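You operate a simulated robot arm through the tools that you are given. There is no shell and no other tool. Be economical: measure what you need, move in short steps, check, and stop when the job is done.

You are at the controls of a simulated two-armed robot. One attempt, no reset.

TASK
Slide the cord beads: orange to 65, teal to 62, yellow to 56; then cap the cord.
Fine: each bead's pointer ends on its mark; press the green cap home on the purple cord end last and tug it; the strap's sliders and clip and the other caps stay.

Only the result counts: the job must be done as asked and must still hold three seconds after the hand-in. Knocking over, shifting, dropping, spilling or breaking anything else fails it. A push-on lid holds only when it is set on centred and level and pressed home; a screw cap is set on level and turned clockwise until tight.

THE ROBOT
Two 7-joint arms with fingered hands on one trunk, on a base that drives. Base frame: it is fixed to the floor where the robot stands at the start and does not move with it; the origin is under the middle of the robot, x ahead of it, y to its left, z up; the surface under the hand at the start is at about z = 0.74. Lengths are in m, angles in degrees, forces in N, time in s.
The left shoulder is at the start at [0.06, 0.138, 0.747], the right one opposite. With the tool pointing down near the work surface each hand reaches from about 0.38 to 0.92 m from the robot's upright axis, wherever it stands, measured 20 degrees to its own side. Places, roughly: black slider [0.4, 0, 0.8]; clip (6x5x2 cm) [0.4, 0.4, 0.8]; end [0.5, 0.3, 0.8]; end cap [1.5, 6.25, 0.75]; orange cord bead [0.5, 0.1, 0.8]; orange slider [0.4, 0.2, 0.8]; teal cord bead [0.5, 0.2, 0.8]; yellow cord bead [0.5, 0.2, 0.8]. Payload 4 kg a hand.
Tool frame (each hand has its own): the origin (TCP) lies between the finger pads and is the grasp point; the fingertips stand 0.036 m ahead of it; z points along the fingers, y is the line along which they close. Largest opening 0.12 m; the body of the gripper starts 0.042 m behind the TCP. The gripper is a hand of 5 fingers: y runs from the thumb to the fingers, the wrist lies at [-0.015, -0.109, -0.2] in the tool frame.
Orientation is that of the tool frame in the base frame, as [roll, pitch, yaw] about the fixed x, y, z axes, in that order (R = Rz(yaw) Ry(pitch) Rx(roll)). With the fingers straight down and the wrist toward the robot, the tool's x, y and z point along [0, 1, 0], [1, 0, 0] and [0, 0, -1] of the base frame.

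THE INTERFACE
- The arms move only by the tool play_rows. It takes "left_targets", "right_targets" or both (then of equal length, played together; a hand with none holds still); each is a list that holds one entry, the list of rows, each a list of 6 numbers: the shift along the tool's x, y, z in units of 100 mm (1.0 is 100 mm), then the turn, a rotation vector about the tool's x, y, z in units of 180 degrees (1.0 is 180 degrees). In form: [[[x, y, z, rx, ry, rz], ...]]. A call has 1 to 10 rows; each row is the pose to reach, as a shift and turn from the pose commanded when the call began, along the tool's axes at that moment. A call with a number of a shift or a turn outside -1 to 1 is refused whole. Rows are played at 5 a second. More than 0.05 m and 8.6 degrees between two rows, and nothing of the call is played. Where a pose cannot be reached the arm comes as near as it can. A force on the tool above 40 N (or 10 N above the force at the start of the call, whichever is more), or a blocked arm, ends the call early, and 0.2 s more pass. In this call time passes only in rows, and 0.2 s behind the last. It gives the time, the measured TCP pose, the force on the tool (base axes), the opening and the grip force at its end, in the units of the frame above (readings bear some noise), with the torque about the TCP (base axes, N m) and any sound that the robot's microphone picked up.
- Cameras (640 x 400 px; columns grow to the right, rows downward): "scene" is now at [0.051, 0.017, 1.3811]; the picture's right is [0.23, -0.97, 0.00], its down [-0.66, -0.15, -0.74] and it looks along [0.72, 0.17, -0.68] (base axes); focal length 262 px, centre (320, 200). "left" rides on the left gripper at [-0.069, -0.079, -0.131] in its tool frame; the picture's right is [-0.78, -0.29, 0.55], its down [0.55, -0.73, 0.40] and it looks along [0.29, 0.61, 0.74] (tool axes); focal length 222 px, centre (320, 200). "right" rides on the right gripper at [0.069, -0.079, -0.131] in its tool frame; the picture's right is [-0.78, 0.29, -0.55], its down [-0.55, -0.73, 0.40] and it looks along [-0.29, 0.61, 0.74] (tool axes); focal length 222 px, centre (320, 200). There is no depth. A picture from a camera that has moved, and an enlarged one, comes with that camera's place and axes in the base frame and with its lens.
- camera(camera): a new picture of that camera. It takes no simulated time.
- move_column(by): slides the trunk up (or, below 0, down) by that many m; the arms and the scene camera ride with it, the base frame stays. It gives what a move gives, with no picture.
- drive_base(legs): drives the robot by 1 to 6 legs, each [ahead, left, turn to the left] in m, m and degrees, along the robot's own axes; the way and the turn of a leg run together, so that a leg with both is an arc; at most 1.5 m and 180 degrees a leg. The arms and the cameras ride along, it lands a little off, and it stops where it bumps. It gives what a move gives.
- move_fingers(index, middle, ring, little, thumb_bend, thumb_turn, hand): sets how far each is bent, from 0 (flat) to 1 (curled in); at 0.3 the hand is open as for a grip, at 0.7 the pads meet at the TCP. One left out holds its place. A second passes; each finger stops where it meets its share of the squeeze, and holds until it gets a number again. It is the only way to open and close the hand. It gives what a move gives, with no picture; readings hold the bend of each and the force on index, middle, ring, little, thumb and palm. thumb_turn goes from beside the hand (0) to across from the fingers (1), as for a grip.
- pan_tilt(pan, tilt): turns the head with the scene camera to pan (to the left, within 86 degrees either way) and tilt (down, from -29 to 69), counted from straight ahead of the robot. It gives what a move gives.
- close_up(camera, box): a new picture of the part [left, top, right, bottom] of that camera's present view, enlarged. It takes no simulated time.
- close_job(): hands the job in; it is judged then, once.

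Go step by step. Nothing tells you exact positions but the pictures and the camera data: compare them with the known pose of the tool, close in by small moves and look again before you grip or let go. The budget is 120 turns and 108 pictures, counting those below and the enlarged ones. Unless the task says otherwise, let go and move clear before handing in.

The tools are called as name(argument=value, ...) on one line, values as JSON. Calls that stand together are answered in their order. play_rows: Moves the arms, as the interface text tells. Its arguments: {"type":"object","properties":{"left_targets":{"type":"array"},"right_targets":{"type":"array"}},"required":[]} The other tools are called the same way: move_column (by) slides the trunk up or down; move_fingers (index, middle, ring, little, thumb_bend, thumb_turn, hand) moves the fingers one by one; drive_base (legs) drives the base; pan_tilt (pan, tilt) turns the head that bears the scene camera; camera (camera) takes a picture; close_up (camera, box) takes an enlarged picture of a part of a camera's view; close_job () hands the job in.

At the start:

```text
clock: 0.0
left_tool_pos: [0.4712, 0.4048, 1.1364]
left_tcp_rot: [-179.9, 0.0, 90.0]
left_wrist_force: [1.0, -0.6, -0.6]
left_torque: [-0.01, 0.01, 0.02]
left_opening: 0.1195
left_grip_force: 0.1
left_shape: jaw
left_bend: [0.3, 0.3, 0.3, 0.3, 0.3, 0.97]
left_finger forces: [0.0, 0.1, 0.1, 0.0, 0.0, 0.1]
right_tool_pos: [0.675, -0.0526, 1.1128]
right_tcp_rot: [-180.0, 0.0, 89.9]
right_wrist_force: [0.3, 0.5, -0.4]
right_torque: [-0.02, -0.02, 0.0]
right_opening: 0.1199
right_grip_force: 0.0
right_shape: jaw
right_bend: [0.3, 0.3, 0.3, 0.3, 0.3, 0.97]
right_finger forces: [0.1, 0.0, 0.0, 0.1, 0.0, 0.1]
trunk travel left (down, up): [-0.325, 0.265]
robot x, y, heading: [-0.0016, -0.0001, -0.2]
head pan, tilt: [13.1, 42.7]
```

scene: 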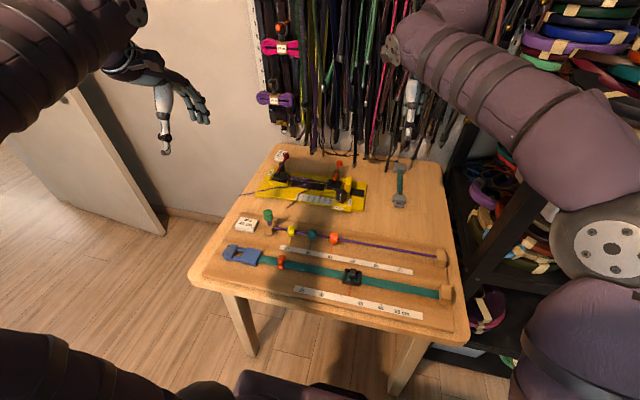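
right: 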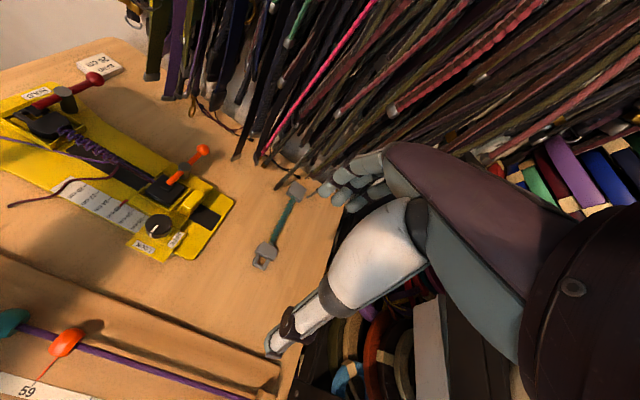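
left: 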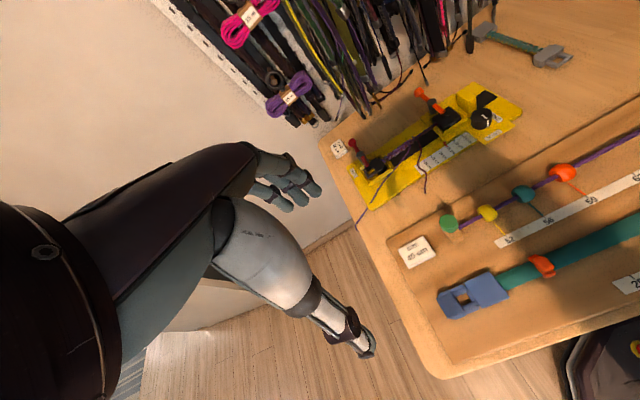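

I see a table with a strap (front), a purple cord with beads behind it, and a ruler; something green lies near the cord's left end. I take close-ups to read the marks.

close_up(camera="scene", box=[220, 195, 460, 330])

close_up(camera="left", box=[380, 130, 640, 320])

close_up(camera="scene", box=[225, 195, 345, 270])

```text
2.67 times, centred on (340, 262) of scene
camera zoom: at [0.051, 0.017, 1.3811], right [0.23, -0.97, 0.0], down [-0.66, -0.15, -0.74], along [0.72, 0.17, -0.68], focal length 698 px, centre (267, 33)
```

zoom: 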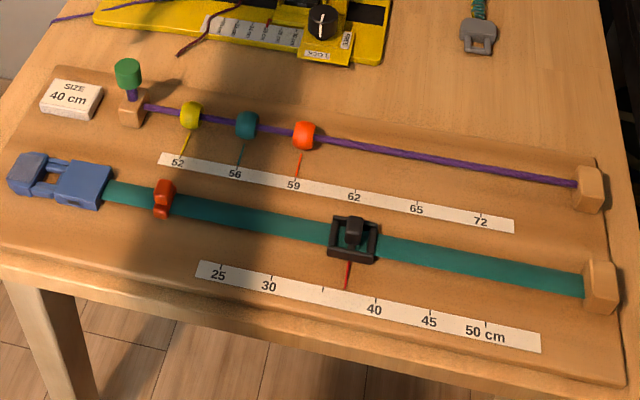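

```text
2.11 times, centred on (510, 225) of left
camera zoom: at [0.3925, 0.3331, 1.2658], right [-0.29, -0.78, -0.55], down [-0.73, 0.55, -0.4], along [0.61, 0.29, -0.74], focal length 468 px, centre (-80, 147)
```

zoom: 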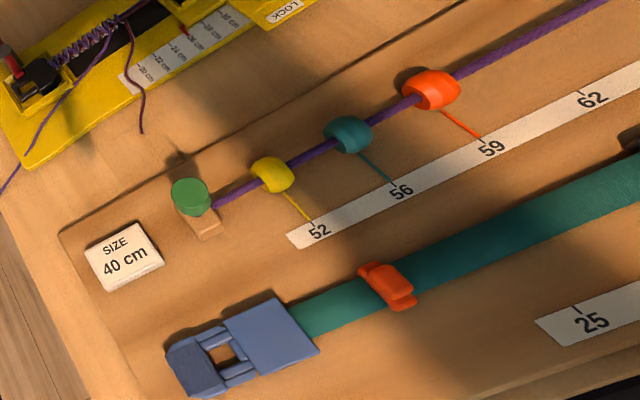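

```text
5.33 times, centred on (285, 232) of scene
camera zoom: at [0.051, 0.017, 1.3811], right [0.23, -0.97, 0.0], down [-0.66, -0.15, -0.74], along [0.72, 0.17, -0.68], focal length 1395 px, centre (507, 27)
```

zoom: 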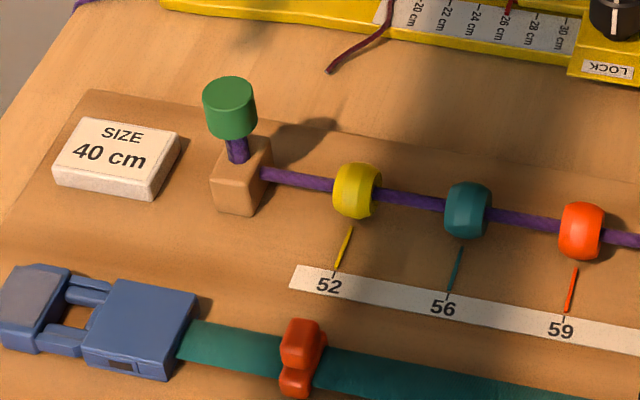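

The beads are at 52/56/59 and a green thing sits on top of the end post, though the place list puts the end cap ~6 m to the left. I look around to the left.

pan_tilt(pan=80, tilt=15)

camera(camera="scene")

```text
clock: 1.4
left_tool_pos: [0.4717, 0.4027, 1.1344]
left_tcp_rot: [180.0, -0.1, 89.9]
left_wrist_force: [0.2, -0.3, 0.4]
left_torque: [0.0, 0.01, 0.02]
left_opening: 0.1198
left_grip_force: 0.1
left_shape: jaw
left_bend: [0.3, 0.3, 0.3, 0.3, 0.3, 0.97]
left_finger forces: [0.1, 0.0, 0.1, 0.0, 0.0, 0.0]
right_tool_pos: [0.6739, -0.0535, 1.1134]
right_tcp_rot: [179.9, 0.0, 90.0]
right_wrist_force: [-0.2, 0.7, -1.1]
right_torque: [-0.03, -0.02, 0.03]
right_opening: 0.1198
right_grip_force: 0.1
right_shape: jaw
right_bend: [0.3, 0.3, 0.3, 0.3, 0.3, 0.97]
right_finger forces: [0.1, 0.0, 0.0, 0.1, 0.0, 0.0]
trunk travel left (down, up): [-0.325, 0.265]
robot x, y, heading: [-0.0023, -0.0012, 0.1]
head pan, tilt: [80.0, 15.0]
```

```text
101 pictures are left
camera scene: at [-0.0137, 0.09, 1.4246], right [0.98, -0.17, 0.0], down [-0.05, -0.26, -0.97], along [0.17, 0.95, -0.26], focal length 262 px, centre (320, 200)
```

scene: 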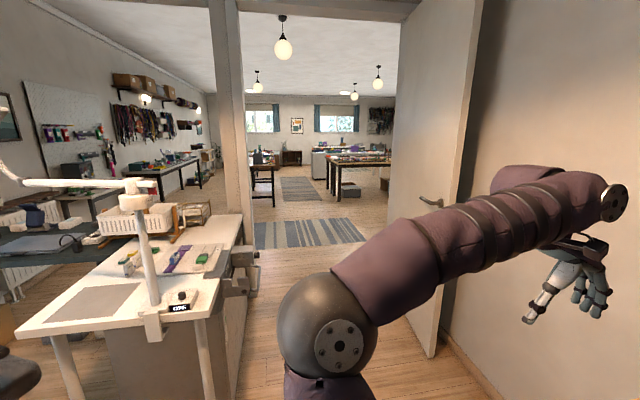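

There's an open door to another room with tables. I look closer at the near left bench and the far tables.

close_up(camera="scene", box=[230, 130, 410, 245])

close_up(camera="scene", box=[90, 190, 250, 320])

close_up(camera="scene", box=[310, 140, 400, 196])

```text
3.48 times, centred on (320, 188) of scene
camera zoom: at [-0.0137, 0.09, 1.4246], right [0.98, -0.17, 0.0], down [-0.05, -0.26, -0.97], along [0.17, 0.95, -0.26], focal length 910 px, centre (320, 244)
```

zoom: 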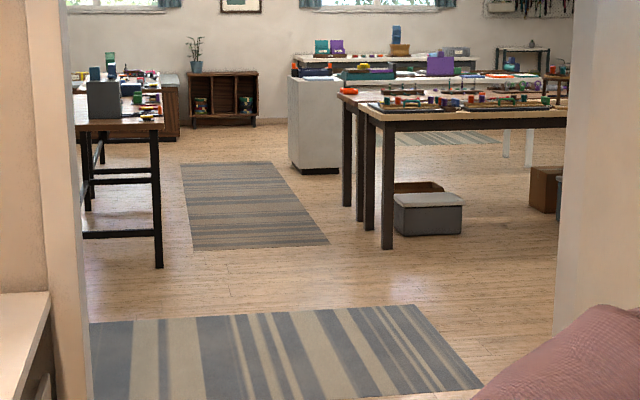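

```text
3.08 times, centred on (170, 255) of scene
camera zoom: at [-0.0137, 0.09, 1.4246], right [0.98, -0.17, 0.0], down [-0.05, -0.26, -0.97], along [0.17, 0.95, -0.26], focal length 805 px, centre (782, 31)
```

zoom: 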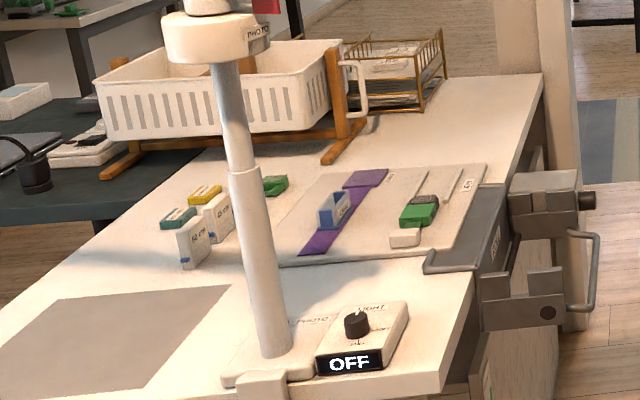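

```text
7.11 times, centred on (355, 168) of scene
camera zoom: at [-0.0137, 0.09, 1.4246], right [0.98, -0.17, 0.0], down [-0.05, -0.26, -0.97], along [0.17, 0.95, -0.26], focal length 1860 px, centre (71, 428)
```

zoom: 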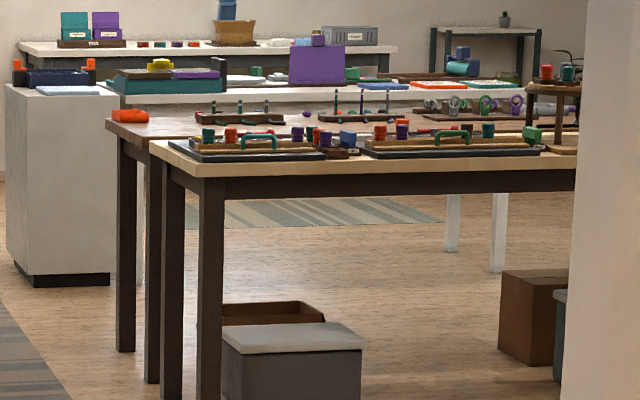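

The caps for other jobs are on far tables; I need to know what the green piece on the cord end here really is. I bring the left hand camera closer to it.

play_rows(left_targets=[[[-0.25, -0.1, 0.33, 0, 0, 0], [-0.5, -0.2, 0.66, 0, 0, 0], [-0.75, -0.3, 1.0, 0, 0, 0]]])

play_rows(left_targets=[[[-0.25, -0.1, 0.33, 0, 0, 0], [-0.5, -0.2, 0.6, 0, 0, 0], [-0.72, -0.33, 0.9, 0, 0, 0]]])

camera(camera="left")

```text
clock: 2.2
left_tool_pos: [0.4418, 0.3287, 1.0341]
left_tcp_rot: [179.9, 0.1, 90.0]
left_wrist_force: [-1.5, -0.2, -0.5]
left_torque: [0.02, 0.0, 0.01]
left_opening: 0.1198
left_grip_force: 0.0
left_shape: jaw
left_bend: [0.3, 0.3, 0.3, 0.3, 0.3, 0.97]
left_finger forces: [0.1, 0.0, 0.1, 0.1, 0.0, 0.0]
right_tool_pos: [0.6731, -0.0535, 1.1139]
right_tcp_rot: [180.0, 0.0, 90.0]
right_wrist_force: [-0.8, -0.7, 0.4]
right_torque: [0.0, 0.03, -0.02]
right_opening: 0.1197
right_grip_force: 0.0
right_shape: jaw
right_bend: [0.3, 0.3, 0.3, 0.3, 0.3, 0.97]
right_finger forces: [0.0, 0.1, 0.1, 0.1, 0.0, 0.0]
trunk travel left (down, up): [-0.325, 0.265]
robot x, y, heading: [-0.0021, 0.0021, -0.4]
head pan, tilt: [80.0, 15.0]
```

```text
clock: 3.0
left_tool_pos: [0.408, 0.2604, 0.9444]
left_tcp_rot: [179.9, 0.0, 90.0]
left_wrist_force: [-0.4, 0.3, -0.2]
left_torque: [0.01, -0.05, 0.03]
left_opening: 0.1198
left_grip_force: 0.0
left_shape: jaw
left_bend: [0.3, 0.3, 0.3, 0.3, 0.3, 0.97]
left_finger forces: [0.0, 0.0, 0.0, 0.0, 0.1, 0.1]
right_tool_pos: [0.6746, -0.053, 1.1132]
right_tcp_rot: [-180.0, 0.0, 89.9]
right_wrist_force: [-0.2, -1.0, -0.7]
right_torque: [-0.02, 0.02, -0.02]
right_opening: 0.1196
right_grip_force: 0.0
right_shape: jaw
right_bend: [0.3, 0.3, 0.3, 0.3, 0.3, 0.97]
right_finger forces: [0.0, 0.1, 0.1, 0.0, 0.0, 0.1]
trunk travel left (down, up): [-0.325, 0.265]
robot x, y, heading: [-0.0015, -0.0023, 0.0]
head pan, tilt: [80.0, 15.0]
```

```text
97 pictures are left
camera left: at [0.3291, 0.189, 1.0759], right [-0.29, -0.79, -0.55], down [-0.73, 0.55, -0.4], along [0.61, 0.29, -0.74], focal length 222 px, centre (320, 200)
```

left: 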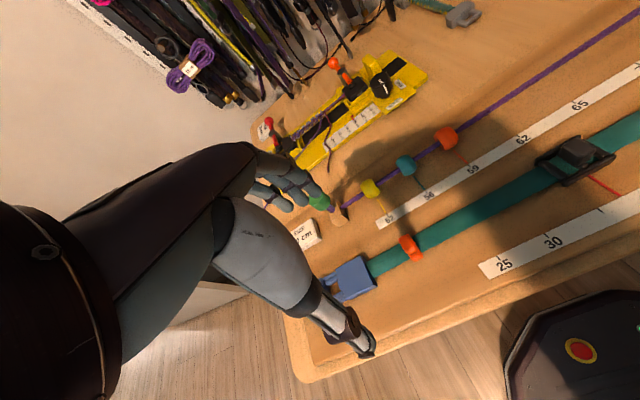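

The fingers partly hide the green piece. I enlarge around it and the beads.

close_up(camera="left", box=[290, 110, 490, 235])

pan_tilt(pan=20, tilt=45)

camera(camera="scene")

```text
3.20 times, centred on (390, 172) of left
camera zoom: at [0.3291, 0.189, 1.0759], right [-0.29, -0.79, -0.55], down [-0.73, 0.55, -0.4], along [0.61, 0.29, -0.74], focal length 711 px, centre (96, 288)
```

zoom: 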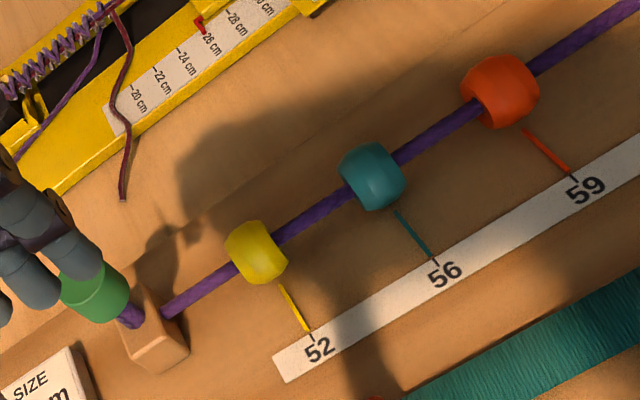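

```text
clock: 4.3
left_tool_pos: [0.4085, 0.2599, 0.9452]
left_tcp_rot: [180.0, 0.0, 90.0]
left_wrist_force: [-0.6, -0.4, -0.1]
left_torque: [-0.01, -0.01, 0.05]
left_opening: 0.1198
left_grip_force: 0.1
left_shape: jaw
left_bend: [0.3, 0.3, 0.3, 0.3, 0.3, 0.97]
left_finger forces: [0.1, 0.0, 0.1, 0.0, 0.1, 0.0]
right_tool_pos: [0.6739, -0.0536, 1.1135]
right_tcp_rot: [-179.9, 0.0, 90.0]
right_wrist_force: [0.5, -0.9, 0.3]
right_torque: [-0.02, 0.02, 0.0]
right_opening: 0.1195
right_grip_force: 0.0
right_shape: jaw
right_bend: [0.3, 0.3, 0.3, 0.3, 0.3, 0.97]
right_finger forces: [0.0, 0.0, 0.0, 0.0, 0.1, 0.0]
trunk travel left (down, up): [-0.325, 0.265]
robot x, y, heading: [-0.002, 0.0026, 0.0]
head pan, tilt: [20.0, 45.0]
```

```text
95 pictures are left
camera scene: at [0.0464, 0.0259, 1.3778], right [0.34, -0.94, 0.0], down [-0.66, -0.24, -0.71], along [0.66, 0.24, -0.71], focal length 262 px, centre (320, 200)
```

scene: 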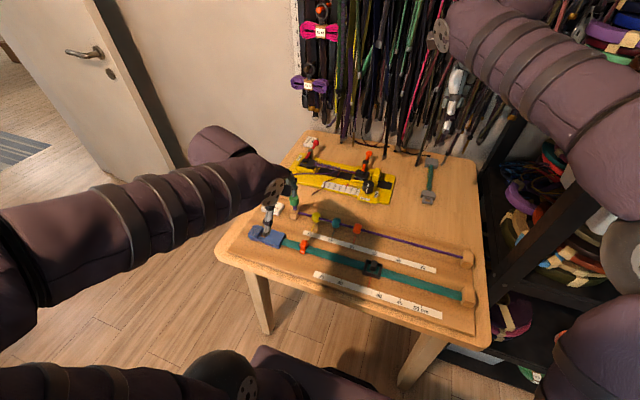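

I move the left hand to the left of the post so its camera looks unobstructed at the green piece.

play_rows(left_targets=[[[0.35, 0, 0, 0, 0, 0], [0.7, 0.1, 0, 0, 0, 0], [1.0, 0.3, 0.1, 0, 0, 0], [1.0, 0.6, 0.3, 0, 0, 0], [1.0, 0.75, 0.5, 0, 0, 0]]])

camera(camera="left")

```text
clock: 5.5
left_tool_pos: [0.4824, 0.3607, 0.894]
left_tcp_rot: [-180.0, -0.1, 90.0]
left_wrist_force: [0.1, 0.4, 0.0]
left_torque: [0.01, 0.03, -0.02]
left_opening: 0.1197
left_grip_force: 0.0
left_shape: jaw
left_bend: [0.3, 0.3, 0.3, 0.3, 0.3, 0.97]
left_finger forces: [0.0, 0.0, 0.0, 0.0, 0.1, 0.0]
right_tool_pos: [0.6752, -0.0518, 1.1129]
right_tcp_rot: [179.9, -0.1, 90.0]
right_wrist_force: [0.4, 0.2, -0.1]
right_torque: [0.05, -0.01, 0.02]
right_opening: 0.12
right_grip_force: 0.0
right_shape: jaw
right_bend: [0.3, 0.3, 0.3, 0.3, 0.3, 0.97]
right_finger forces: [0.0, 0.0, 0.0, 0.0, 0.1, 0.1]
trunk travel left (down, up): [-0.325, 0.265]
robot x, y, heading: [-0.0006, 0.0035, -0.1]
head pan, tilt: [20.0, 45.0]
```

```text
94 pictures are left
camera left: at [0.404, 0.2894, 1.0256], right [-0.29, -0.78, -0.55], down [-0.74, 0.55, -0.4], along [0.61, 0.29, -0.74], focal length 222 px, centre (320, 200)
```

left: 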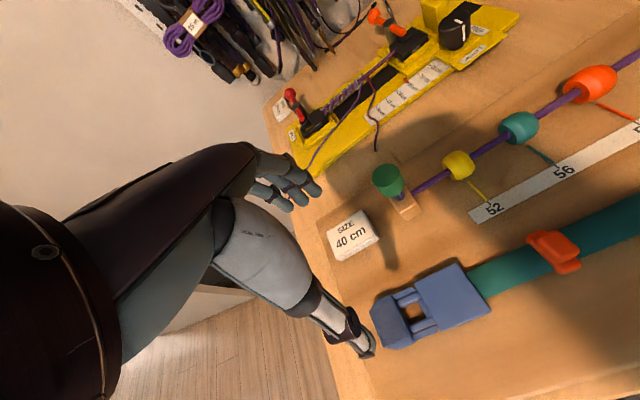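

close_up(camera="left", box=[350, 150, 430, 225])

```text
5.33 times, centred on (390, 188) of left
camera zoom: at [0.404, 0.2894, 1.0256], right [-0.29, -0.78, -0.55], down [-0.74, 0.55, -0.4], along [0.61, 0.29, -0.74], focal length 1185 px, centre (-53, 267)
```

zoom: 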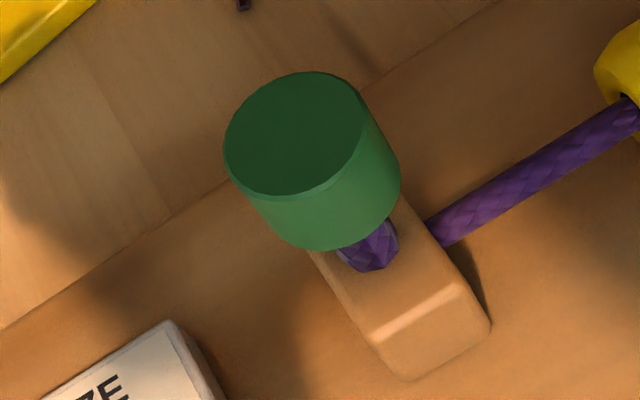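

The green piece is a plain cap standing on the purple stub, not visibly pressed down; it will be dealt with last. First the beads: orange is at about [0.525, 0.095, 0.793]; I bring the left hand above it, passing high over the cap.

play_rows(left_targets=[[[0, 0, -0.35, 0, 0, 0], [0, 0.1, -0.7, 0, 0, 0], [-0.33, 0.2, -0.7, 0, 0, 0], [-0.66, 0.3, -0.7, 0, 0, 0], [-1.0, 0.44, -0.7, 0, 0, 0]]])

play_rows(left_targets=[[[-0.33, 0, 0, 0, 0, 0], [-0.66, 0, 0, 0, 0, 0], [-1.0, 0, 0, 0, 0, 0]]])

play_rows(left_targets=[[[-0.33, 0, 0.2, 0, 0, 0], [-0.66, 0, 0.4, 0, 0, 0], [-0.66, 0, 0.7, 0, 0, 0]]])

camera(camera="left")

```text
clock: 6.7
left_tool_pos: [0.5278, 0.2563, 0.9638]
left_tcp_rot: [179.9, 0.0, 90.0]
left_wrist_force: [0.1, -0.7, -0.4]
left_torque: [-0.02, -0.02, 0.01]
left_opening: 0.1197
left_grip_force: 0.1
left_shape: jaw
left_bend: [0.3, 0.3, 0.3, 0.3, 0.3, 0.97]
left_finger forces: [0.0, 0.0, 0.0, 0.0, 0.0, 0.0]
right_tool_pos: [0.6743, -0.0542, 1.1137]
right_tcp_rot: [180.0, 0.0, 90.0]
right_wrist_force: [0.2, -1.0, -0.4]
right_torque: [0.02, -0.01, -0.03]
right_opening: 0.1198
right_grip_force: 0.0
right_shape: jaw
right_bend: [0.3, 0.3, 0.3, 0.3, 0.3, 0.97]
right_finger forces: [0.0, 0.1, 0.1, 0.1, 0.1, 0.0]
trunk travel left (down, up): [-0.325, 0.265]
robot x, y, heading: [0.0029, 0.0014, -0.1]
head pan, tilt: [20.0, 45.0]
```

```text
clock: 7.5
left_tool_pos: [0.5279, 0.1593, 0.9626]
left_tcp_rot: [180.0, -0.1, 90.0]
left_wrist_force: [0.7, 0.5, -0.1]
left_torque: [0.01, -0.03, 0.02]
left_opening: 0.1198
left_grip_force: 0.1
left_shape: jaw
left_bend: [0.3, 0.3, 0.3, 0.3, 0.3, 0.97]
left_finger forces: [0.1, 0.0, 0.0, 0.0, 0.0, 0.1]
right_tool_pos: [0.6733, -0.0532, 1.1126]
right_tcp_rot: [179.9, 0.0, 89.9]
right_wrist_force: [-0.3, 0.2, 0.0]
right_torque: [-0.03, 0.01, 0.01]
right_opening: 0.1198
right_grip_force: 0.1
right_shape: jaw
right_bend: [0.3, 0.3, 0.3, 0.3, 0.3, 0.97]
right_finger forces: [0.0, 0.1, 0.0, 0.0, 0.1, 0.1]
trunk travel left (down, up): [-0.325, 0.265]
robot x, y, heading: [-0.0012, 0.0004, 0.1]
head pan, tilt: [20.0, 45.0]
```

```text
clock: 8.3
left_tool_pos: [0.5279, 0.0923, 0.8947]
left_tcp_rot: [180.0, 0.0, 90.0]
left_wrist_force: [0.2, -0.3, 0.1]
left_torque: [0.04, -0.01, -0.01]
left_opening: 0.1197
left_grip_force: 0.1
left_shape: jaw
left_bend: [0.3, 0.3, 0.3, 0.3, 0.3, 0.97]
left_finger forces: [0.0, 0.0, 0.0, 0.1, 0.1, 0.1]
right_tool_pos: [0.6751, -0.0531, 1.1134]
right_tcp_rot: [-180.0, 0.0, 90.0]
right_wrist_force: [0.0, 0.0, 0.4]
right_torque: [0.0, -0.03, -0.02]
right_opening: 0.1199
right_grip_force: 0.0
right_shape: jaw
right_bend: [0.3, 0.3, 0.3, 0.3, 0.3, 0.97]
right_finger forces: [0.0, 0.0, 0.1, 0.0, 0.1, 0.1]
trunk travel left (down, up): [-0.325, 0.265]
robot x, y, heading: [0.0009, -0.0004, 0.2]
head pan, tilt: [20.0, 45.0]
```

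```text
92 pictures are left
camera left: at [0.4487, 0.0212, 1.0245], right [-0.29, -0.79, -0.55], down [-0.73, 0.55, -0.4], along [0.61, 0.29, -0.74], focal length 222 px, centre (320, 200)
```

left: 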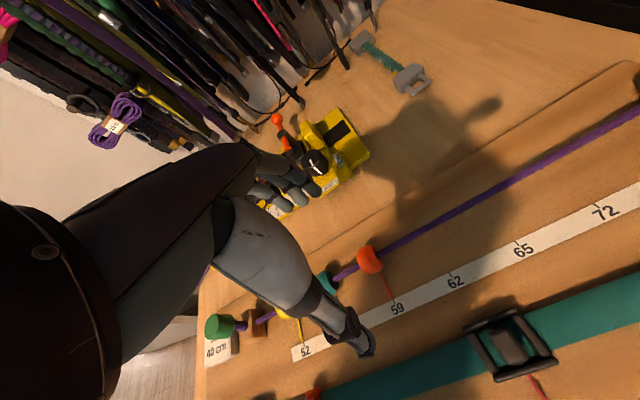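

The orange bead lies at about [0.530, 0.087, 0.795], nearly under the TCP. I descend partly and check.

play_rows(left_targets=[[[-0.05, 0, 0.3, 0, 0, 0], [-0.05, 0, 0.6, 0, 0, 0], [-0.05, 0, 0.72, 0, 0, 0]]])

camera(camera="left")

close_up(camera="scene", box=[230, 170, 450, 310])

```text
clock: 9.1
left_tool_pos: [0.5282, 0.085, 0.8219]
left_tcp_rot: [-180.0, 0.0, 90.1]
left_wrist_force: [0.2, -0.3, -0.5]
left_torque: [-0.01, -0.01, -0.02]
left_opening: 0.1198
left_grip_force: 0.1
left_shape: jaw
left_bend: [0.3, 0.3, 0.3, 0.3, 0.3, 0.97]
left_finger forces: [0.0, 0.0, 0.0, 0.0, 0.1, 0.1]
right_tool_pos: [0.674, -0.0534, 1.1127]
right_tcp_rot: [-180.0, 0.0, 90.0]
right_wrist_force: [0.5, -0.3, 0.7]
right_torque: [-0.01, 0.01, -0.02]
right_opening: 0.1195
right_grip_force: 0.1
right_shape: jaw
right_bend: [0.3, 0.3, 0.3, 0.3, 0.3, 0.97]
right_finger forces: [0.0, 0.1, 0.0, 0.0, 0.0, 0.0]
trunk travel left (down, up): [-0.325, 0.265]
robot x, y, heading: [-0.002, 0.0004, 0.1]
head pan, tilt: [20.0, 45.0]
```

```text
91 pictures are left
camera left: at [0.4494, 0.0149, 0.9533], right [-0.29, -0.79, -0.55], down [-0.74, 0.55, -0.4], along [0.61, 0.29, -0.74], focal length 222 px, centre (320, 200)
```

left: 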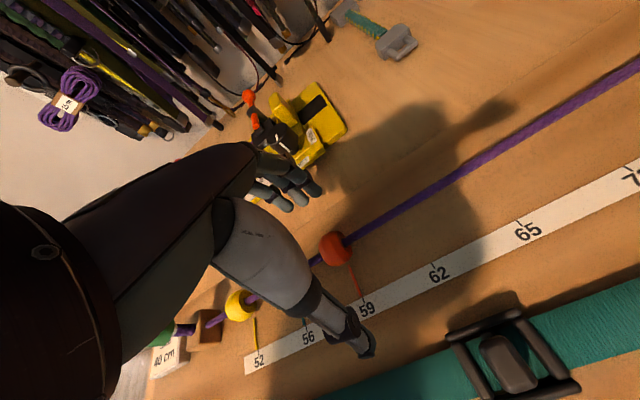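

```text
2.86 times, centred on (340, 240) of scene
camera zoom: at [0.0465, 0.0259, 1.3778], right [0.34, -0.94, 0.0], down [-0.66, -0.24, -0.71], along [0.66, 0.24, -0.71], focal length 748 px, centre (263, 86)
```

zoom: 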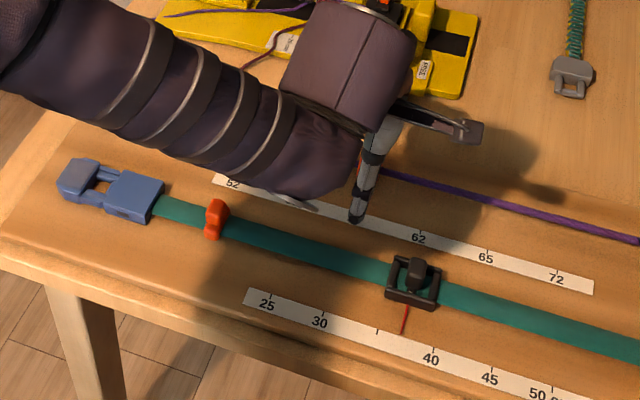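

The bead is centred within about 4 mm. I lower to grip height and look closely at how the fingers line up.

play_rows(left_targets=[[[-0.03, 0, 0.06, 0, 0, 0], [-0.03, 0, 0.11, 0, 0, 0]]])

move_fingers(hand="left", index=0.5, middle=0.5, ring=0.5, little=0.5, thumb_bend=0.5)

close_up(camera="left", box=[200, 130, 440, 380])

```text
clock: 9.7
left_tool_pos: [0.5286, 0.0844, 0.8109]
left_tcp_rot: [180.0, 0.0, 90.0]
left_wrist_force: [-0.5, 0.0, -0.4]
left_torque: [0.01, 0.04, -0.01]
left_opening: 0.1197
left_grip_force: 0.1
left_shape: jaw
left_bend: [0.3, 0.3, 0.3, 0.3, 0.3, 0.97]
left_finger forces: [0.0, 0.0, 0.0, 0.1, 0.0, 0.0]
right_tool_pos: [0.6751, -0.0545, 1.1133]
right_tcp_rot: [180.0, 0.0, 90.0]
right_wrist_force: [0.2, 0.6, -0.1]
right_torque: [0.01, 0.0, 0.02]
right_opening: 0.1197
right_grip_force: 0.0
right_shape: jaw
right_bend: [0.3, 0.3, 0.3, 0.3, 0.3, 0.97]
right_finger forces: [0.0, 0.0, 0.0, 0.0, 0.0, 0.1]
trunk travel left (down, up): [-0.325, 0.265]
robot x, y, heading: [0.0024, -0.0014, -0.2]
head pan, tilt: [20.0, 45.0]
```

```text
clock: 10.7
left_tool_pos: [0.5279, 0.0837, 0.8126]
left_tcp_rot: [180.0, 0.0, 90.0]
left_wrist_force: [-0.7, 0.5, 0.4]
left_torque: [0.03, 0.04, 0.0]
left_opening: 0.0602
left_grip_force: 0.1
left_shape: fingers
left_bend: [0.5, 0.5, 0.5, 0.5, 0.5, 0.97]
left_finger forces: [0.1, 0.0, 0.0, 0.1, 0.0, 0.0]
right_tool_pos: [0.6749, -0.0531, 1.1131]
right_tcp_rot: [179.9, 0.0, 90.0]
right_wrist_force: [-0.1, 0.1, -1.3]
right_torque: [-0.02, 0.0, 0.02]
right_opening: 0.1199
right_grip_force: 0.1
right_shape: jaw
right_bend: [0.3, 0.3, 0.3, 0.3, 0.3, 0.97]
right_finger forces: [0.0, 0.0, 0.0, 0.1, 0.0, 0.0]
trunk travel left (down, up): [-0.325, 0.265]
robot x, y, heading: [0.0014, 0.0023, -0.0]
head pan, tilt: [20.0, 45.0]
```

```text
1.60 times, centred on (320, 255) of left
camera zoom: at [0.4489, 0.0126, 0.943], right [-0.29, -0.78, -0.55], down [-0.73, 0.55, -0.4], along [0.61, 0.29, -0.74], focal length 355 px, centre (320, 112)
```

zoom: 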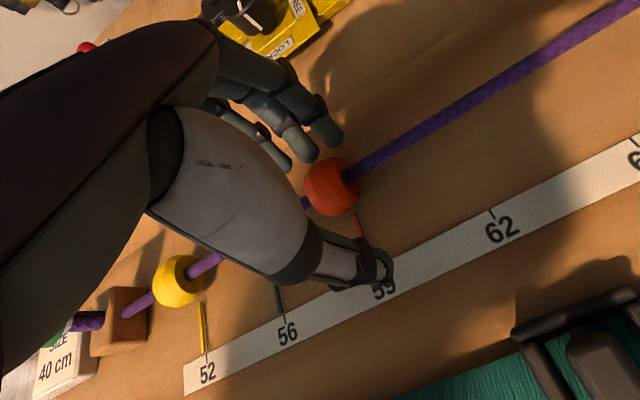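

Index and middle straddle the bead; ring and little would come near the teal bead, so I keep those open, shift 4 mm, and close index, middle and thumb.

move_fingers(hand="left", ring=0.3, little=0.3)

play_rows(left_targets=[[[-0.03, 0, 0.02, 0, 0, 0]]])

move_fingers(hand="left", index=0.61, middle=0.61, thumb_bend=0.61)

close_up(camera="left", box=[200, 130, 440, 280])

```text
clock: 11.7
left_tool_pos: [0.5277, 0.0846, 0.8115]
left_tcp_rot: [-180.0, 0.0, 89.9]
left_wrist_force: [0.3, 0.3, 0.9]
left_torque: [-0.02, -0.02, -0.01]
left_opening: 0.0605
left_grip_force: 0.1
left_shape: fingers
left_bend: [0.5, 0.5, 0.3, 0.3, 0.5, 0.97]
left_finger forces: [0.1, 0.0, 0.0, 0.0, 0.0, 0.0]
right_tool_pos: [0.6738, -0.0531, 1.1126]
right_tcp_rot: [180.0, 0.0, 90.0]
right_wrist_force: [0.4, -0.4, 0.4]
right_torque: [-0.01, -0.02, -0.01]
right_opening: 0.1198
right_grip_force: 0.1
right_shape: jaw
right_bend: [0.3, 0.3, 0.3, 0.3, 0.3, 0.97]
right_finger forces: [0.1, 0.0, 0.0, 0.1, 0.0, 0.0]
trunk travel left (down, up): [-0.325, 0.265]
robot x, y, heading: [-0.0009, 0.0007, 0.1]
head pan, tilt: [20.0, 45.0]
```

```text
clock: 12.1
left_tool_pos: [0.5259, 0.0797, 0.8114]
left_tcp_rot: [-179.9, 0.0, 90.0]
left_wrist_force: [-0.5, 0.2, 0.4]
left_torque: [-0.01, 0.02, 0.0]
left_opening: 0.0604
left_grip_force: 0.0
left_shape: fingers
left_bend: [0.5, 0.5, 0.3, 0.3, 0.5, 0.97]
left_finger forces: [0.0, 0.0, 0.1, 0.1, 0.1, 0.1]
right_tool_pos: [0.6746, -0.0528, 1.1138]
right_tcp_rot: [179.9, 0.0, 90.0]
right_wrist_force: [-0.7, -0.7, 0.2]
right_torque: [-0.02, 0.0, 0.02]
right_opening: 0.1198
right_grip_force: 0.0
right_shape: jaw
right_bend: [0.3, 0.3, 0.3, 0.3, 0.3, 0.97]
right_finger forces: [0.0, 0.0, 0.0, 0.1, 0.0, 0.0]
trunk travel left (down, up): [-0.325, 0.265]
robot x, y, heading: [0.0018, 0.0044, 0.0]
head pan, tilt: [20.0, 45.0]
```

```text
clock: 13.1
left_tool_pos: [0.5287, 0.0804, 0.8109]
left_tcp_rot: [-180.0, 0.0, 90.0]
left_wrist_force: [9.1, -0.1, 4.7]
left_torque: [0.08, -0.39, -0.1]
left_opening: 0.0281
left_grip_force: 4.5
left_shape: fingers
left_bend: [0.61, 0.55, 0.3, 0.3, 0.61, 0.97]
left_finger forces: [0.5, 8.9, 0.1, 0.1, 0.0, 0.0]
right_tool_pos: [0.6753, -0.0537, 1.113]
right_tcp_rot: [-180.0, 0.0, 90.0]
right_wrist_force: [0.6, 0.1, -0.5]
right_torque: [0.01, 0.02, -0.01]
right_opening: 0.1198
right_grip_force: 0.2
right_shape: jaw
right_bend: [0.3, 0.3, 0.3, 0.3, 0.3, 0.97]
right_finger forces: [0.0, 0.0, 0.0, 0.1, 0.0, 0.0]
trunk travel left (down, up): [-0.325, 0.265]
robot x, y, heading: [0.0017, -0.0032, 0.0]
head pan, tilt: [20.0, 45.0]
```

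```text
2.67 times, centred on (320, 205) of left
camera zoom: at [0.4494, 0.0092, 0.9418], right [-0.29, -0.78, -0.55], down [-0.73, 0.55, -0.4], along [0.61, 0.29, -0.74], focal length 592 px, centre (320, 187)
```

zoom: 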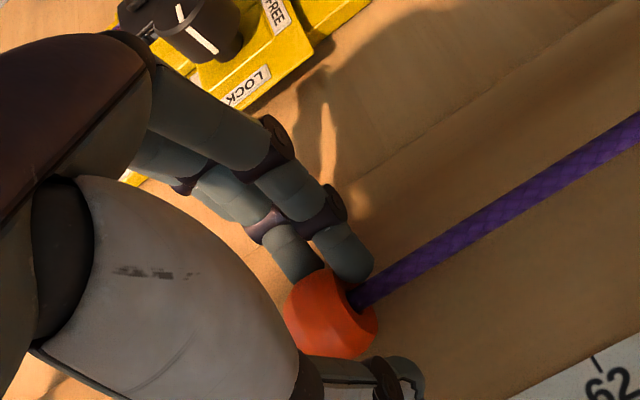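

The middle finger meets the bead but the index passed to its right side, so the bead is really at y≈0.086. I open a bit, shift +8 mm, and close again.

move_fingers(hand="left", index=0.48, middle=0.48, thumb_bend=0.55)

play_rows(left_targets=[[[0.08, 0, 0, 0, 0, 0]]])

move_fingers(hand="left", index=0.6, middle=0.6, thumb_bend=0.65)

close_up(camera="left", box=[200, 130, 440, 280])

```text
clock: 14.1
left_tool_pos: [0.5286, 0.0813, 0.8112]
left_tcp_rot: [-180.0, 0.0, 90.1]
left_wrist_force: [0.1, 0.6, -0.2]
left_torque: [-0.01, 0.05, 0.02]
left_opening: 0.0551
left_grip_force: 0.1
left_shape: fingers
left_bend: [0.48, 0.48, 0.3, 0.3, 0.55, 0.97]
left_finger forces: [0.1, 0.0, 0.1, 0.0, 0.0, 0.0]
right_tool_pos: [0.6742, -0.0533, 1.1142]
right_tcp_rot: [-180.0, 0.1, 90.0]
right_wrist_force: [-0.3, -0.5, -0.7]
right_torque: [-0.02, -0.03, -0.02]
right_opening: 0.1196
right_grip_force: 0.1
right_shape: jaw
right_bend: [0.3, 0.3, 0.3, 0.3, 0.3, 0.97]
right_finger forces: [0.0, 0.1, 0.1, 0.0, 0.0, 0.0]
trunk travel left (down, up): [-0.325, 0.265]
robot x, y, heading: [-0.0006, -0.0009, 0.0]
head pan, tilt: [20.0, 45.0]
```

```text
clock: 14.5
left_tool_pos: [0.5271, 0.0889, 0.8105]
left_tcp_rot: [179.9, 0.0, 89.9]
left_wrist_force: [-0.1, -0.7, -0.8]
left_torque: [0.0, 0.02, -0.02]
left_opening: 0.0548
left_grip_force: 0.1
left_shape: fingers
left_bend: [0.48, 0.48, 0.3, 0.3, 0.55, 0.97]
left_finger forces: [0.0, 0.0, 0.0, 0.0, 0.0, 0.1]
right_tool_pos: [0.6743, -0.0537, 1.1123]
right_tcp_rot: [-179.9, 0.0, 90.0]
right_wrist_force: [0.1, 0.7, 1.1]
right_torque: [-0.02, -0.02, 0.01]
right_opening: 0.1195
right_grip_force: 0.1
right_shape: jaw
right_bend: [0.3, 0.3, 0.3, 0.3, 0.3, 0.97]
right_finger forces: [0.0, 0.1, 0.0, 0.0, 0.1, 0.1]
trunk travel left (down, up): [-0.325, 0.265]
robot x, y, heading: [-0.0017, -0.003, 0.1]
head pan, tilt: [20.0, 45.0]
```

```text
clock: 15.5
left_tool_pos: [0.528, 0.0886, 0.8118]
left_tcp_rot: [180.0, 0.0, 90.0]
left_wrist_force: [13.1, 0.0, 3.7]
left_torque: [0.02, -0.56, -0.01]
left_opening: 0.0322
left_grip_force: 6.3
left_shape: fingers
left_bend: [0.55, 0.55, 0.3, 0.3, 0.65, 0.97]
left_finger forces: [6.7, 7.3, 0.0, 0.0, 0.1, 0.1]
right_tool_pos: [0.6752, -0.0535, 1.1123]
right_tcp_rot: [-180.0, 0.0, 90.1]
right_wrist_force: [0.8, 0.3, -0.4]
right_torque: [0.03, -0.02, -0.01]
right_opening: 0.1198
right_grip_force: 0.0
right_shape: jaw
right_bend: [0.3, 0.3, 0.3, 0.3, 0.3, 0.97]
right_finger forces: [0.1, 0.0, 0.1, 0.1, 0.1, 0.0]
trunk travel left (down, up): [-0.325, 0.265]
robot x, y, heading: [0.0009, -0.0001, -0.1]
head pan, tilt: [20.0, 45.0]
```

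```text
2.67 times, centred on (320, 205) of left
camera zoom: at [0.4494, 0.0175, 0.9421], right [-0.29, -0.79, -0.55], down [-0.73, 0.55, -0.4], along [0.61, 0.29, -0.74], focal length 592 px, centre (320, 187)
```

zoom: 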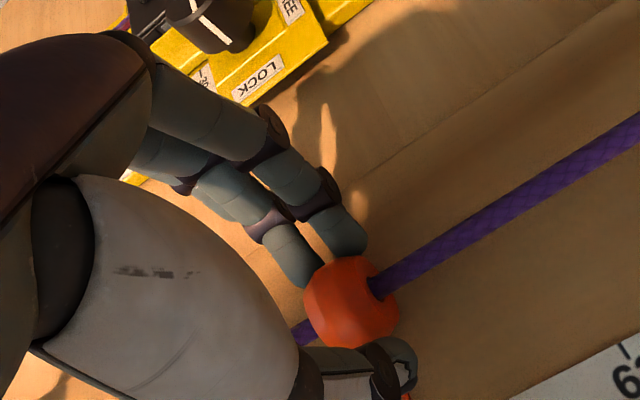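

Both fingers now sit on the bead; the thumb has not arrived, so the bead is a bit further forward than the TCP. I open, shift 8 mm forward, and close symmetrically.

move_fingers(hand="left", index=0.5, middle=0.5, thumb_bend=0.56)

play_rows(left_targets=[[[0, 0.08, 0, 0, 0, 0]]])

move_fingers(hand="left", index=0.62, middle=0.62, thumb_bend=0.64)

close_up(camera="left", box=[200, 130, 440, 280])

```text
clock: 16.5
left_tool_pos: [0.5256, 0.0884, 0.8113]
left_tcp_rot: [-180.0, 0.0, 89.9]
left_wrist_force: [-0.9, -0.6, 0.1]
left_torque: [0.0, 0.01, -0.02]
left_opening: 0.0511
left_grip_force: 0.0
left_shape: fingers
left_bend: [0.5, 0.5, 0.3, 0.3, 0.56, 0.97]
left_finger forces: [0.0, 0.0, 0.0, 0.0, 0.0, 0.0]
right_tool_pos: [0.6733, -0.0535, 1.1134]
right_tcp_rot: [180.0, 0.1, 89.9]
right_wrist_force: [0.2, -0.3, -0.1]
right_torque: [0.01, -0.05, 0.02]
right_opening: 0.1196
right_grip_force: 0.0
right_shape: jaw
right_bend: [0.3, 0.3, 0.3, 0.3, 0.3, 0.97]
right_finger forces: [0.0, 0.0, 0.0, 0.0, 0.0, 0.0]
trunk travel left (down, up): [-0.325, 0.265]
robot x, y, heading: [0.0024, 0.0052, 0.0]
head pan, tilt: [20.0, 45.0]
```

```text
clock: 16.9
left_tool_pos: [0.5349, 0.0885, 0.8109]
left_tcp_rot: [180.0, 0.0, 89.9]
left_wrist_force: [0.2, 0.6, 0.6]
left_torque: [0.0, -0.02, 0.02]
left_opening: 0.0508
left_grip_force: 0.2
left_shape: fingers
left_bend: [0.5, 0.5, 0.3, 0.3, 0.56, 0.97]
left_finger forces: [0.0, 0.0, 0.0, 0.1, 0.0, 0.0]
right_tool_pos: [0.6733, -0.0535, 1.1125]
right_tcp_rot: [-180.0, 0.0, 90.0]
right_wrist_force: [0.3, 0.3, 0.9]
right_torque: [0.01, 0.03, -0.01]
right_opening: 0.1198
right_grip_force: 0.0
right_shape: jaw
right_bend: [0.3, 0.3, 0.3, 0.3, 0.3, 0.97]
right_finger forces: [0.0, 0.0, 0.0, 0.0, 0.0, 0.1]
trunk travel left (down, up): [-0.325, 0.265]
robot x, y, heading: [-0.001, 0.0014, 0.0]
head pan, tilt: [20.0, 45.0]
```

```text
clock: 17.9
left_tool_pos: [0.5357, 0.0877, 0.8113]
left_tcp_rot: [-180.0, 0.0, 90.0]
left_wrist_force: [8.5, 0.4, 1.4]
left_torque: [-0.01, -0.3, -0.01]
left_opening: 0.0268
left_grip_force: 3.6
left_shape: fingers
left_bend: [0.59, 0.59, 0.3, 0.3, 0.64, 0.97]
left_finger forces: [3.8, 4.1, 0.1, 0.0, 0.2, 0.0]
right_tool_pos: [0.6737, -0.054, 1.1132]
right_tcp_rot: [-180.0, 0.0, 90.0]
right_wrist_force: [0.0, 0.6, -0.5]
right_torque: [0.0, 0.02, -0.02]
right_opening: 0.1196
right_grip_force: 0.1
right_shape: jaw
right_bend: [0.3, 0.3, 0.3, 0.3, 0.3, 0.97]
right_finger forces: [0.0, 0.0, 0.1, 0.0, 0.1, 0.1]
trunk travel left (down, up): [-0.325, 0.265]
robot x, y, heading: [0.0018, -0.0021, 0.0]
head pan, tilt: [20.0, 45.0]
```

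```text
2.67 times, centred on (320, 205) of left
camera zoom: at [0.4571, 0.0178, 0.941], right [-0.29, -0.78, -0.55], down [-0.73, 0.55, -0.4], along [0.61, 0.29, -0.74], focal length 592 px, centre (320, 187)
```

zoom: 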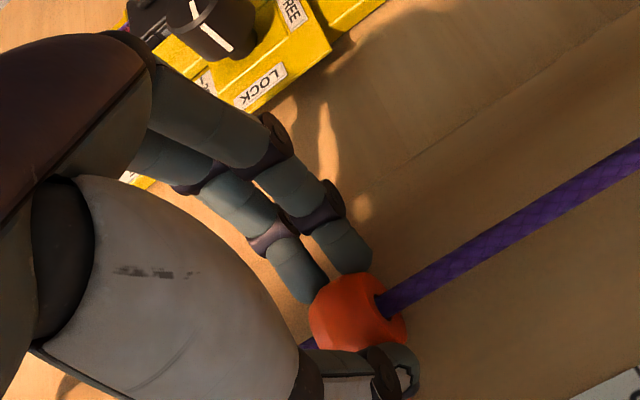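

The thumb is just short of the bead; I bend it further until it meets.

move_fingers(hand="left", thumb_bend=0.72)

```text
clock: 18.9
left_tool_pos: [0.5353, 0.0884, 0.8108]
left_tcp_rot: [180.0, 0.0, 90.0]
left_wrist_force: [1.1, -0.5, 2.9]
left_torque: [-0.02, -0.13, -0.07]
left_opening: 0.0245
left_grip_force: 7.4
left_shape: fingers
left_bend: [0.59, 0.59, 0.3, 0.3, 0.68, 0.97]
left_finger forces: [4.2, 4.6, 0.0, 0.0, 6.2, 0.0]
right_tool_pos: [0.6736, -0.0544, 1.113]
right_tcp_rot: [180.0, 0.0, 90.1]
right_wrist_force: [-0.4, 0.0, 0.4]
right_torque: [0.0, 0.02, -0.02]
right_opening: 0.1196
right_grip_force: 0.1
right_shape: jaw
right_bend: [0.3, 0.3, 0.3, 0.3, 0.3, 0.97]
right_finger forces: [0.0, 0.0, 0.0, 0.0, 0.0, 0.0]
trunk travel left (down, up): [-0.325, 0.265]
robot x, y, heading: [-0.0009, 0.0023, -0.0]
head pan, tilt: [20.0, 45.0]
```

The bead is pinched with balanced force. I slide it right, 5 cm first, and check that it follows.

play_rows(left_targets=[[[-0.12, 0, 0, 0, 0, 0], [-0.25, 0, 0, 0, 0, 0], [-0.38, 0, 0, 0, 0, 0], [-0.5, 0, 0, 0, 0, 0]]])

camera(camera="left")

```text
clock: 19.9
left_tool_pos: [0.5338, 0.0365, 0.8089]
left_tcp_rot: [179.9, 0.1, 89.9]
left_wrist_force: [5.2, 0.2, 4.9]
left_torque: [-0.01, -0.32, -0.11]
left_opening: 0.0245
left_grip_force: 8.5
left_shape: fingers
left_bend: [0.58, 0.58, 0.3, 0.3, 0.68, 0.97]
left_finger forces: [5.7, 6.2, 0.0, 0.0, 5.0, 0.0]
right_tool_pos: [0.6738, -0.0529, 1.1132]
right_tcp_rot: [180.0, 0.0, 90.0]
right_wrist_force: [-0.8, 0.4, 0.6]
right_torque: [0.01, -0.01, -0.02]
right_opening: 0.1197
right_grip_force: 0.0
right_shape: jaw
right_bend: [0.3, 0.3, 0.3, 0.3, 0.3, 0.97]
right_finger forces: [0.0, 0.0, 0.0, 0.0, 0.0, 0.0]
trunk travel left (down, up): [-0.325, 0.265]
robot x, y, heading: [0.005, 0.0028, -0.1]
head pan, tilt: [20.0, 45.0]
```

```text
85 pictures are left
camera left: at [0.4551, -0.0339, 0.9406], right [-0.29, -0.79, -0.55], down [-0.73, 0.55, -0.4], along [0.61, 0.29, -0.74], focal length 222 px, centre (320, 200)
```

left: 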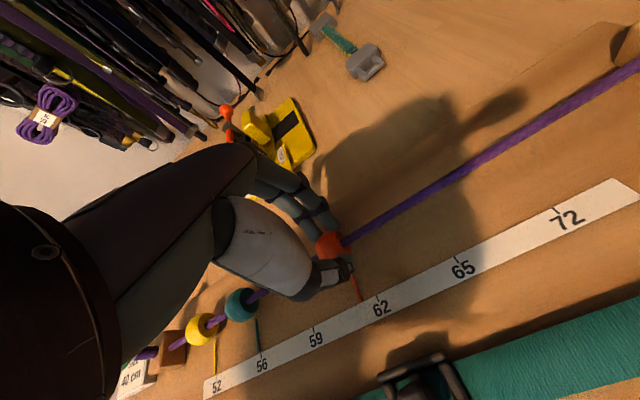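

The bead follows. It needs about 76 mm more to reach 65; I move 70 mm and look.

play_rows(left_targets=[[[-0.14, 0, 0, 0, 0, 0], [-0.28, 0, 0, 0, 0, 0], [-0.42, 0, 0, 0, 0, 0], [-0.56, 0, 0, 0, 0, 0], [-0.68, 0, 0, 0, 0, 0]]])

close_up(camera="left", box=[280, 200, 480, 325])

```text
clock: 21.1
left_tool_pos: [0.5351, -0.0314, 0.8096]
left_tcp_rot: [180.0, 0.0, 89.9]
left_wrist_force: [1.7, -0.4, 8.9]
left_torque: [-0.03, -0.19, -0.11]
left_opening: 0.0244
left_grip_force: 9.1
left_shape: fingers
left_bend: [0.58, 0.59, 0.3, 0.3, 0.68, 0.97]
left_finger forces: [5.2, 5.5, 0.1, 0.0, 7.6, 0.0]
right_tool_pos: [0.6734, -0.0525, 1.1135]
right_tcp_rot: [180.0, 0.0, 90.0]
right_wrist_force: [1.0, -0.6, 0.0]
right_torque: [0.02, -0.02, -0.01]
right_opening: 0.1199
right_grip_force: 0.1
right_shape: jaw
right_bend: [0.3, 0.3, 0.3, 0.3, 0.3, 0.97]
right_finger forces: [0.0, 0.1, 0.0, 0.0, 0.0, 0.0]
trunk travel left (down, up): [-0.325, 0.265]
robot x, y, heading: [-0.0031, -0.0006, 0.0]
head pan, tilt: [20.0, 45.0]
```

```text
3.20 times, centred on (380, 262) of left
camera zoom: at [0.4559, -0.1018, 0.9402], right [-0.29, -0.79, -0.55], down [-0.73, 0.55, -0.4], along [0.61, 0.29, -0.74], focal length 711 px, centre (128, 0)
```

zoom: 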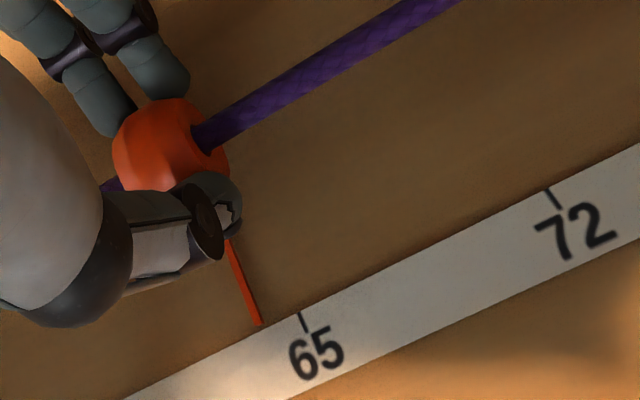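

The pointer is about 9 mm short of 65. I move 8.5 mm and check.

play_rows(left_targets=[[[-0.05, 0, 0, 0, 0, 0], [-0.085, 0, 0, 0, 0, 0]]])

close_up(camera="left", box=[300, 220, 460, 320])

```text
clock: 21.7
left_tool_pos: [0.5351, -0.0383, 0.8092]
left_tcp_rot: [180.0, 0.1, 89.8]
left_wrist_force: [0.4, -0.6, 7.8]
left_torque: [-0.01, -0.21, -0.06]
left_opening: 0.0244
left_grip_force: 9.1
left_shape: fingers
left_bend: [0.58, 0.59, 0.3, 0.3, 0.68, 0.97]
left_finger forces: [4.9, 5.1, 0.0, 0.1, 8.0, 0.0]
right_tool_pos: [0.6733, -0.0535, 1.1137]
right_tcp_rot: [180.0, 0.1, 90.0]
right_wrist_force: [0.6, 0.3, -0.1]
right_torque: [-0.04, 0.02, 0.01]
right_opening: 0.1195
right_grip_force: 0.1
right_shape: jaw
right_bend: [0.3, 0.3, 0.3, 0.3, 0.3, 0.97]
right_finger forces: [0.0, 0.0, 0.1, 0.0, 0.0, 0.0]
trunk travel left (down, up): [-0.325, 0.265]
robot x, y, heading: [0.0005, 0.0013, -0.3]
head pan, tilt: [20.0, 45.0]
```

```text
4.00 times, centred on (380, 270) of left
camera zoom: at [0.456, -0.1094, 0.9402], right [-0.29, -0.78, -0.55], down [-0.73, 0.55, -0.4], along [0.61, 0.29, -0.74], focal length 888 px, centre (80, -80)
```

zoom: 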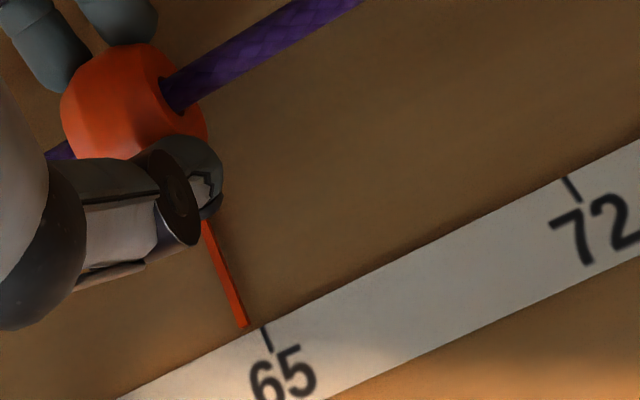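

About 3 mm still to go.

play_rows(left_targets=[[[-0.032, 0, 0, 0, 0, 0]]])

close_up(camera="left", box=[320, 240, 400, 290])

```text
clock: 22.1
left_tool_pos: [0.5365, -0.0412, 0.8102]
left_tcp_rot: [180.0, 0.0, 90.0]
left_wrist_force: [0.9, -0.9, 6.7]
left_torque: [0.0, -0.17, -0.06]
left_opening: 0.0243
left_grip_force: 8.7
left_shape: fingers
left_bend: [0.58, 0.59, 0.3, 0.3, 0.68, 0.97]
left_finger forces: [4.7, 5.0, 0.1, 0.1, 7.6, 0.1]
right_tool_pos: [0.6737, -0.0539, 1.1128]
right_tcp_rot: [-180.0, 0.0, 90.1]
right_wrist_force: [0.8, -0.4, 0.7]
right_torque: [-0.04, -0.03, 0.03]
right_opening: 0.1194
right_grip_force: 0.1
right_shape: jaw
right_bend: [0.3, 0.3, 0.3, 0.3, 0.3, 0.97]
right_finger forces: [0.0, 0.1, 0.0, 0.0, 0.0, 0.0]
trunk travel left (down, up): [-0.325, 0.265]
robot x, y, heading: [-0.0051, -0.0051, 0.1]
head pan, tilt: [20.0, 45.0]
```

```text
8.00 times, centred on (360, 265) of left
camera zoom: at [0.4561, -0.1122, 0.9403], right [-0.29, -0.78, -0.55], down [-0.73, 0.55, -0.4], along [0.61, 0.29, -0.74], focal length 1777 px, centre (0, -320)
```

zoom: 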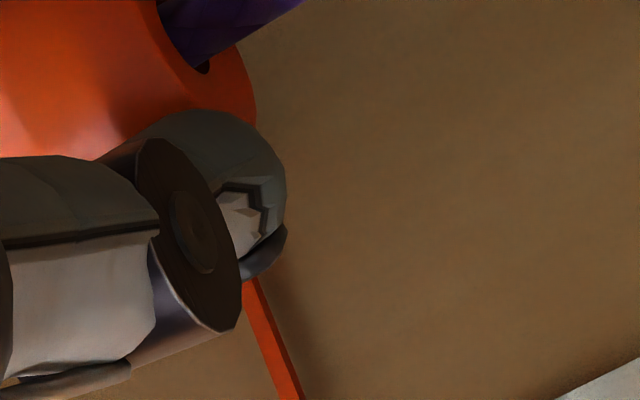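

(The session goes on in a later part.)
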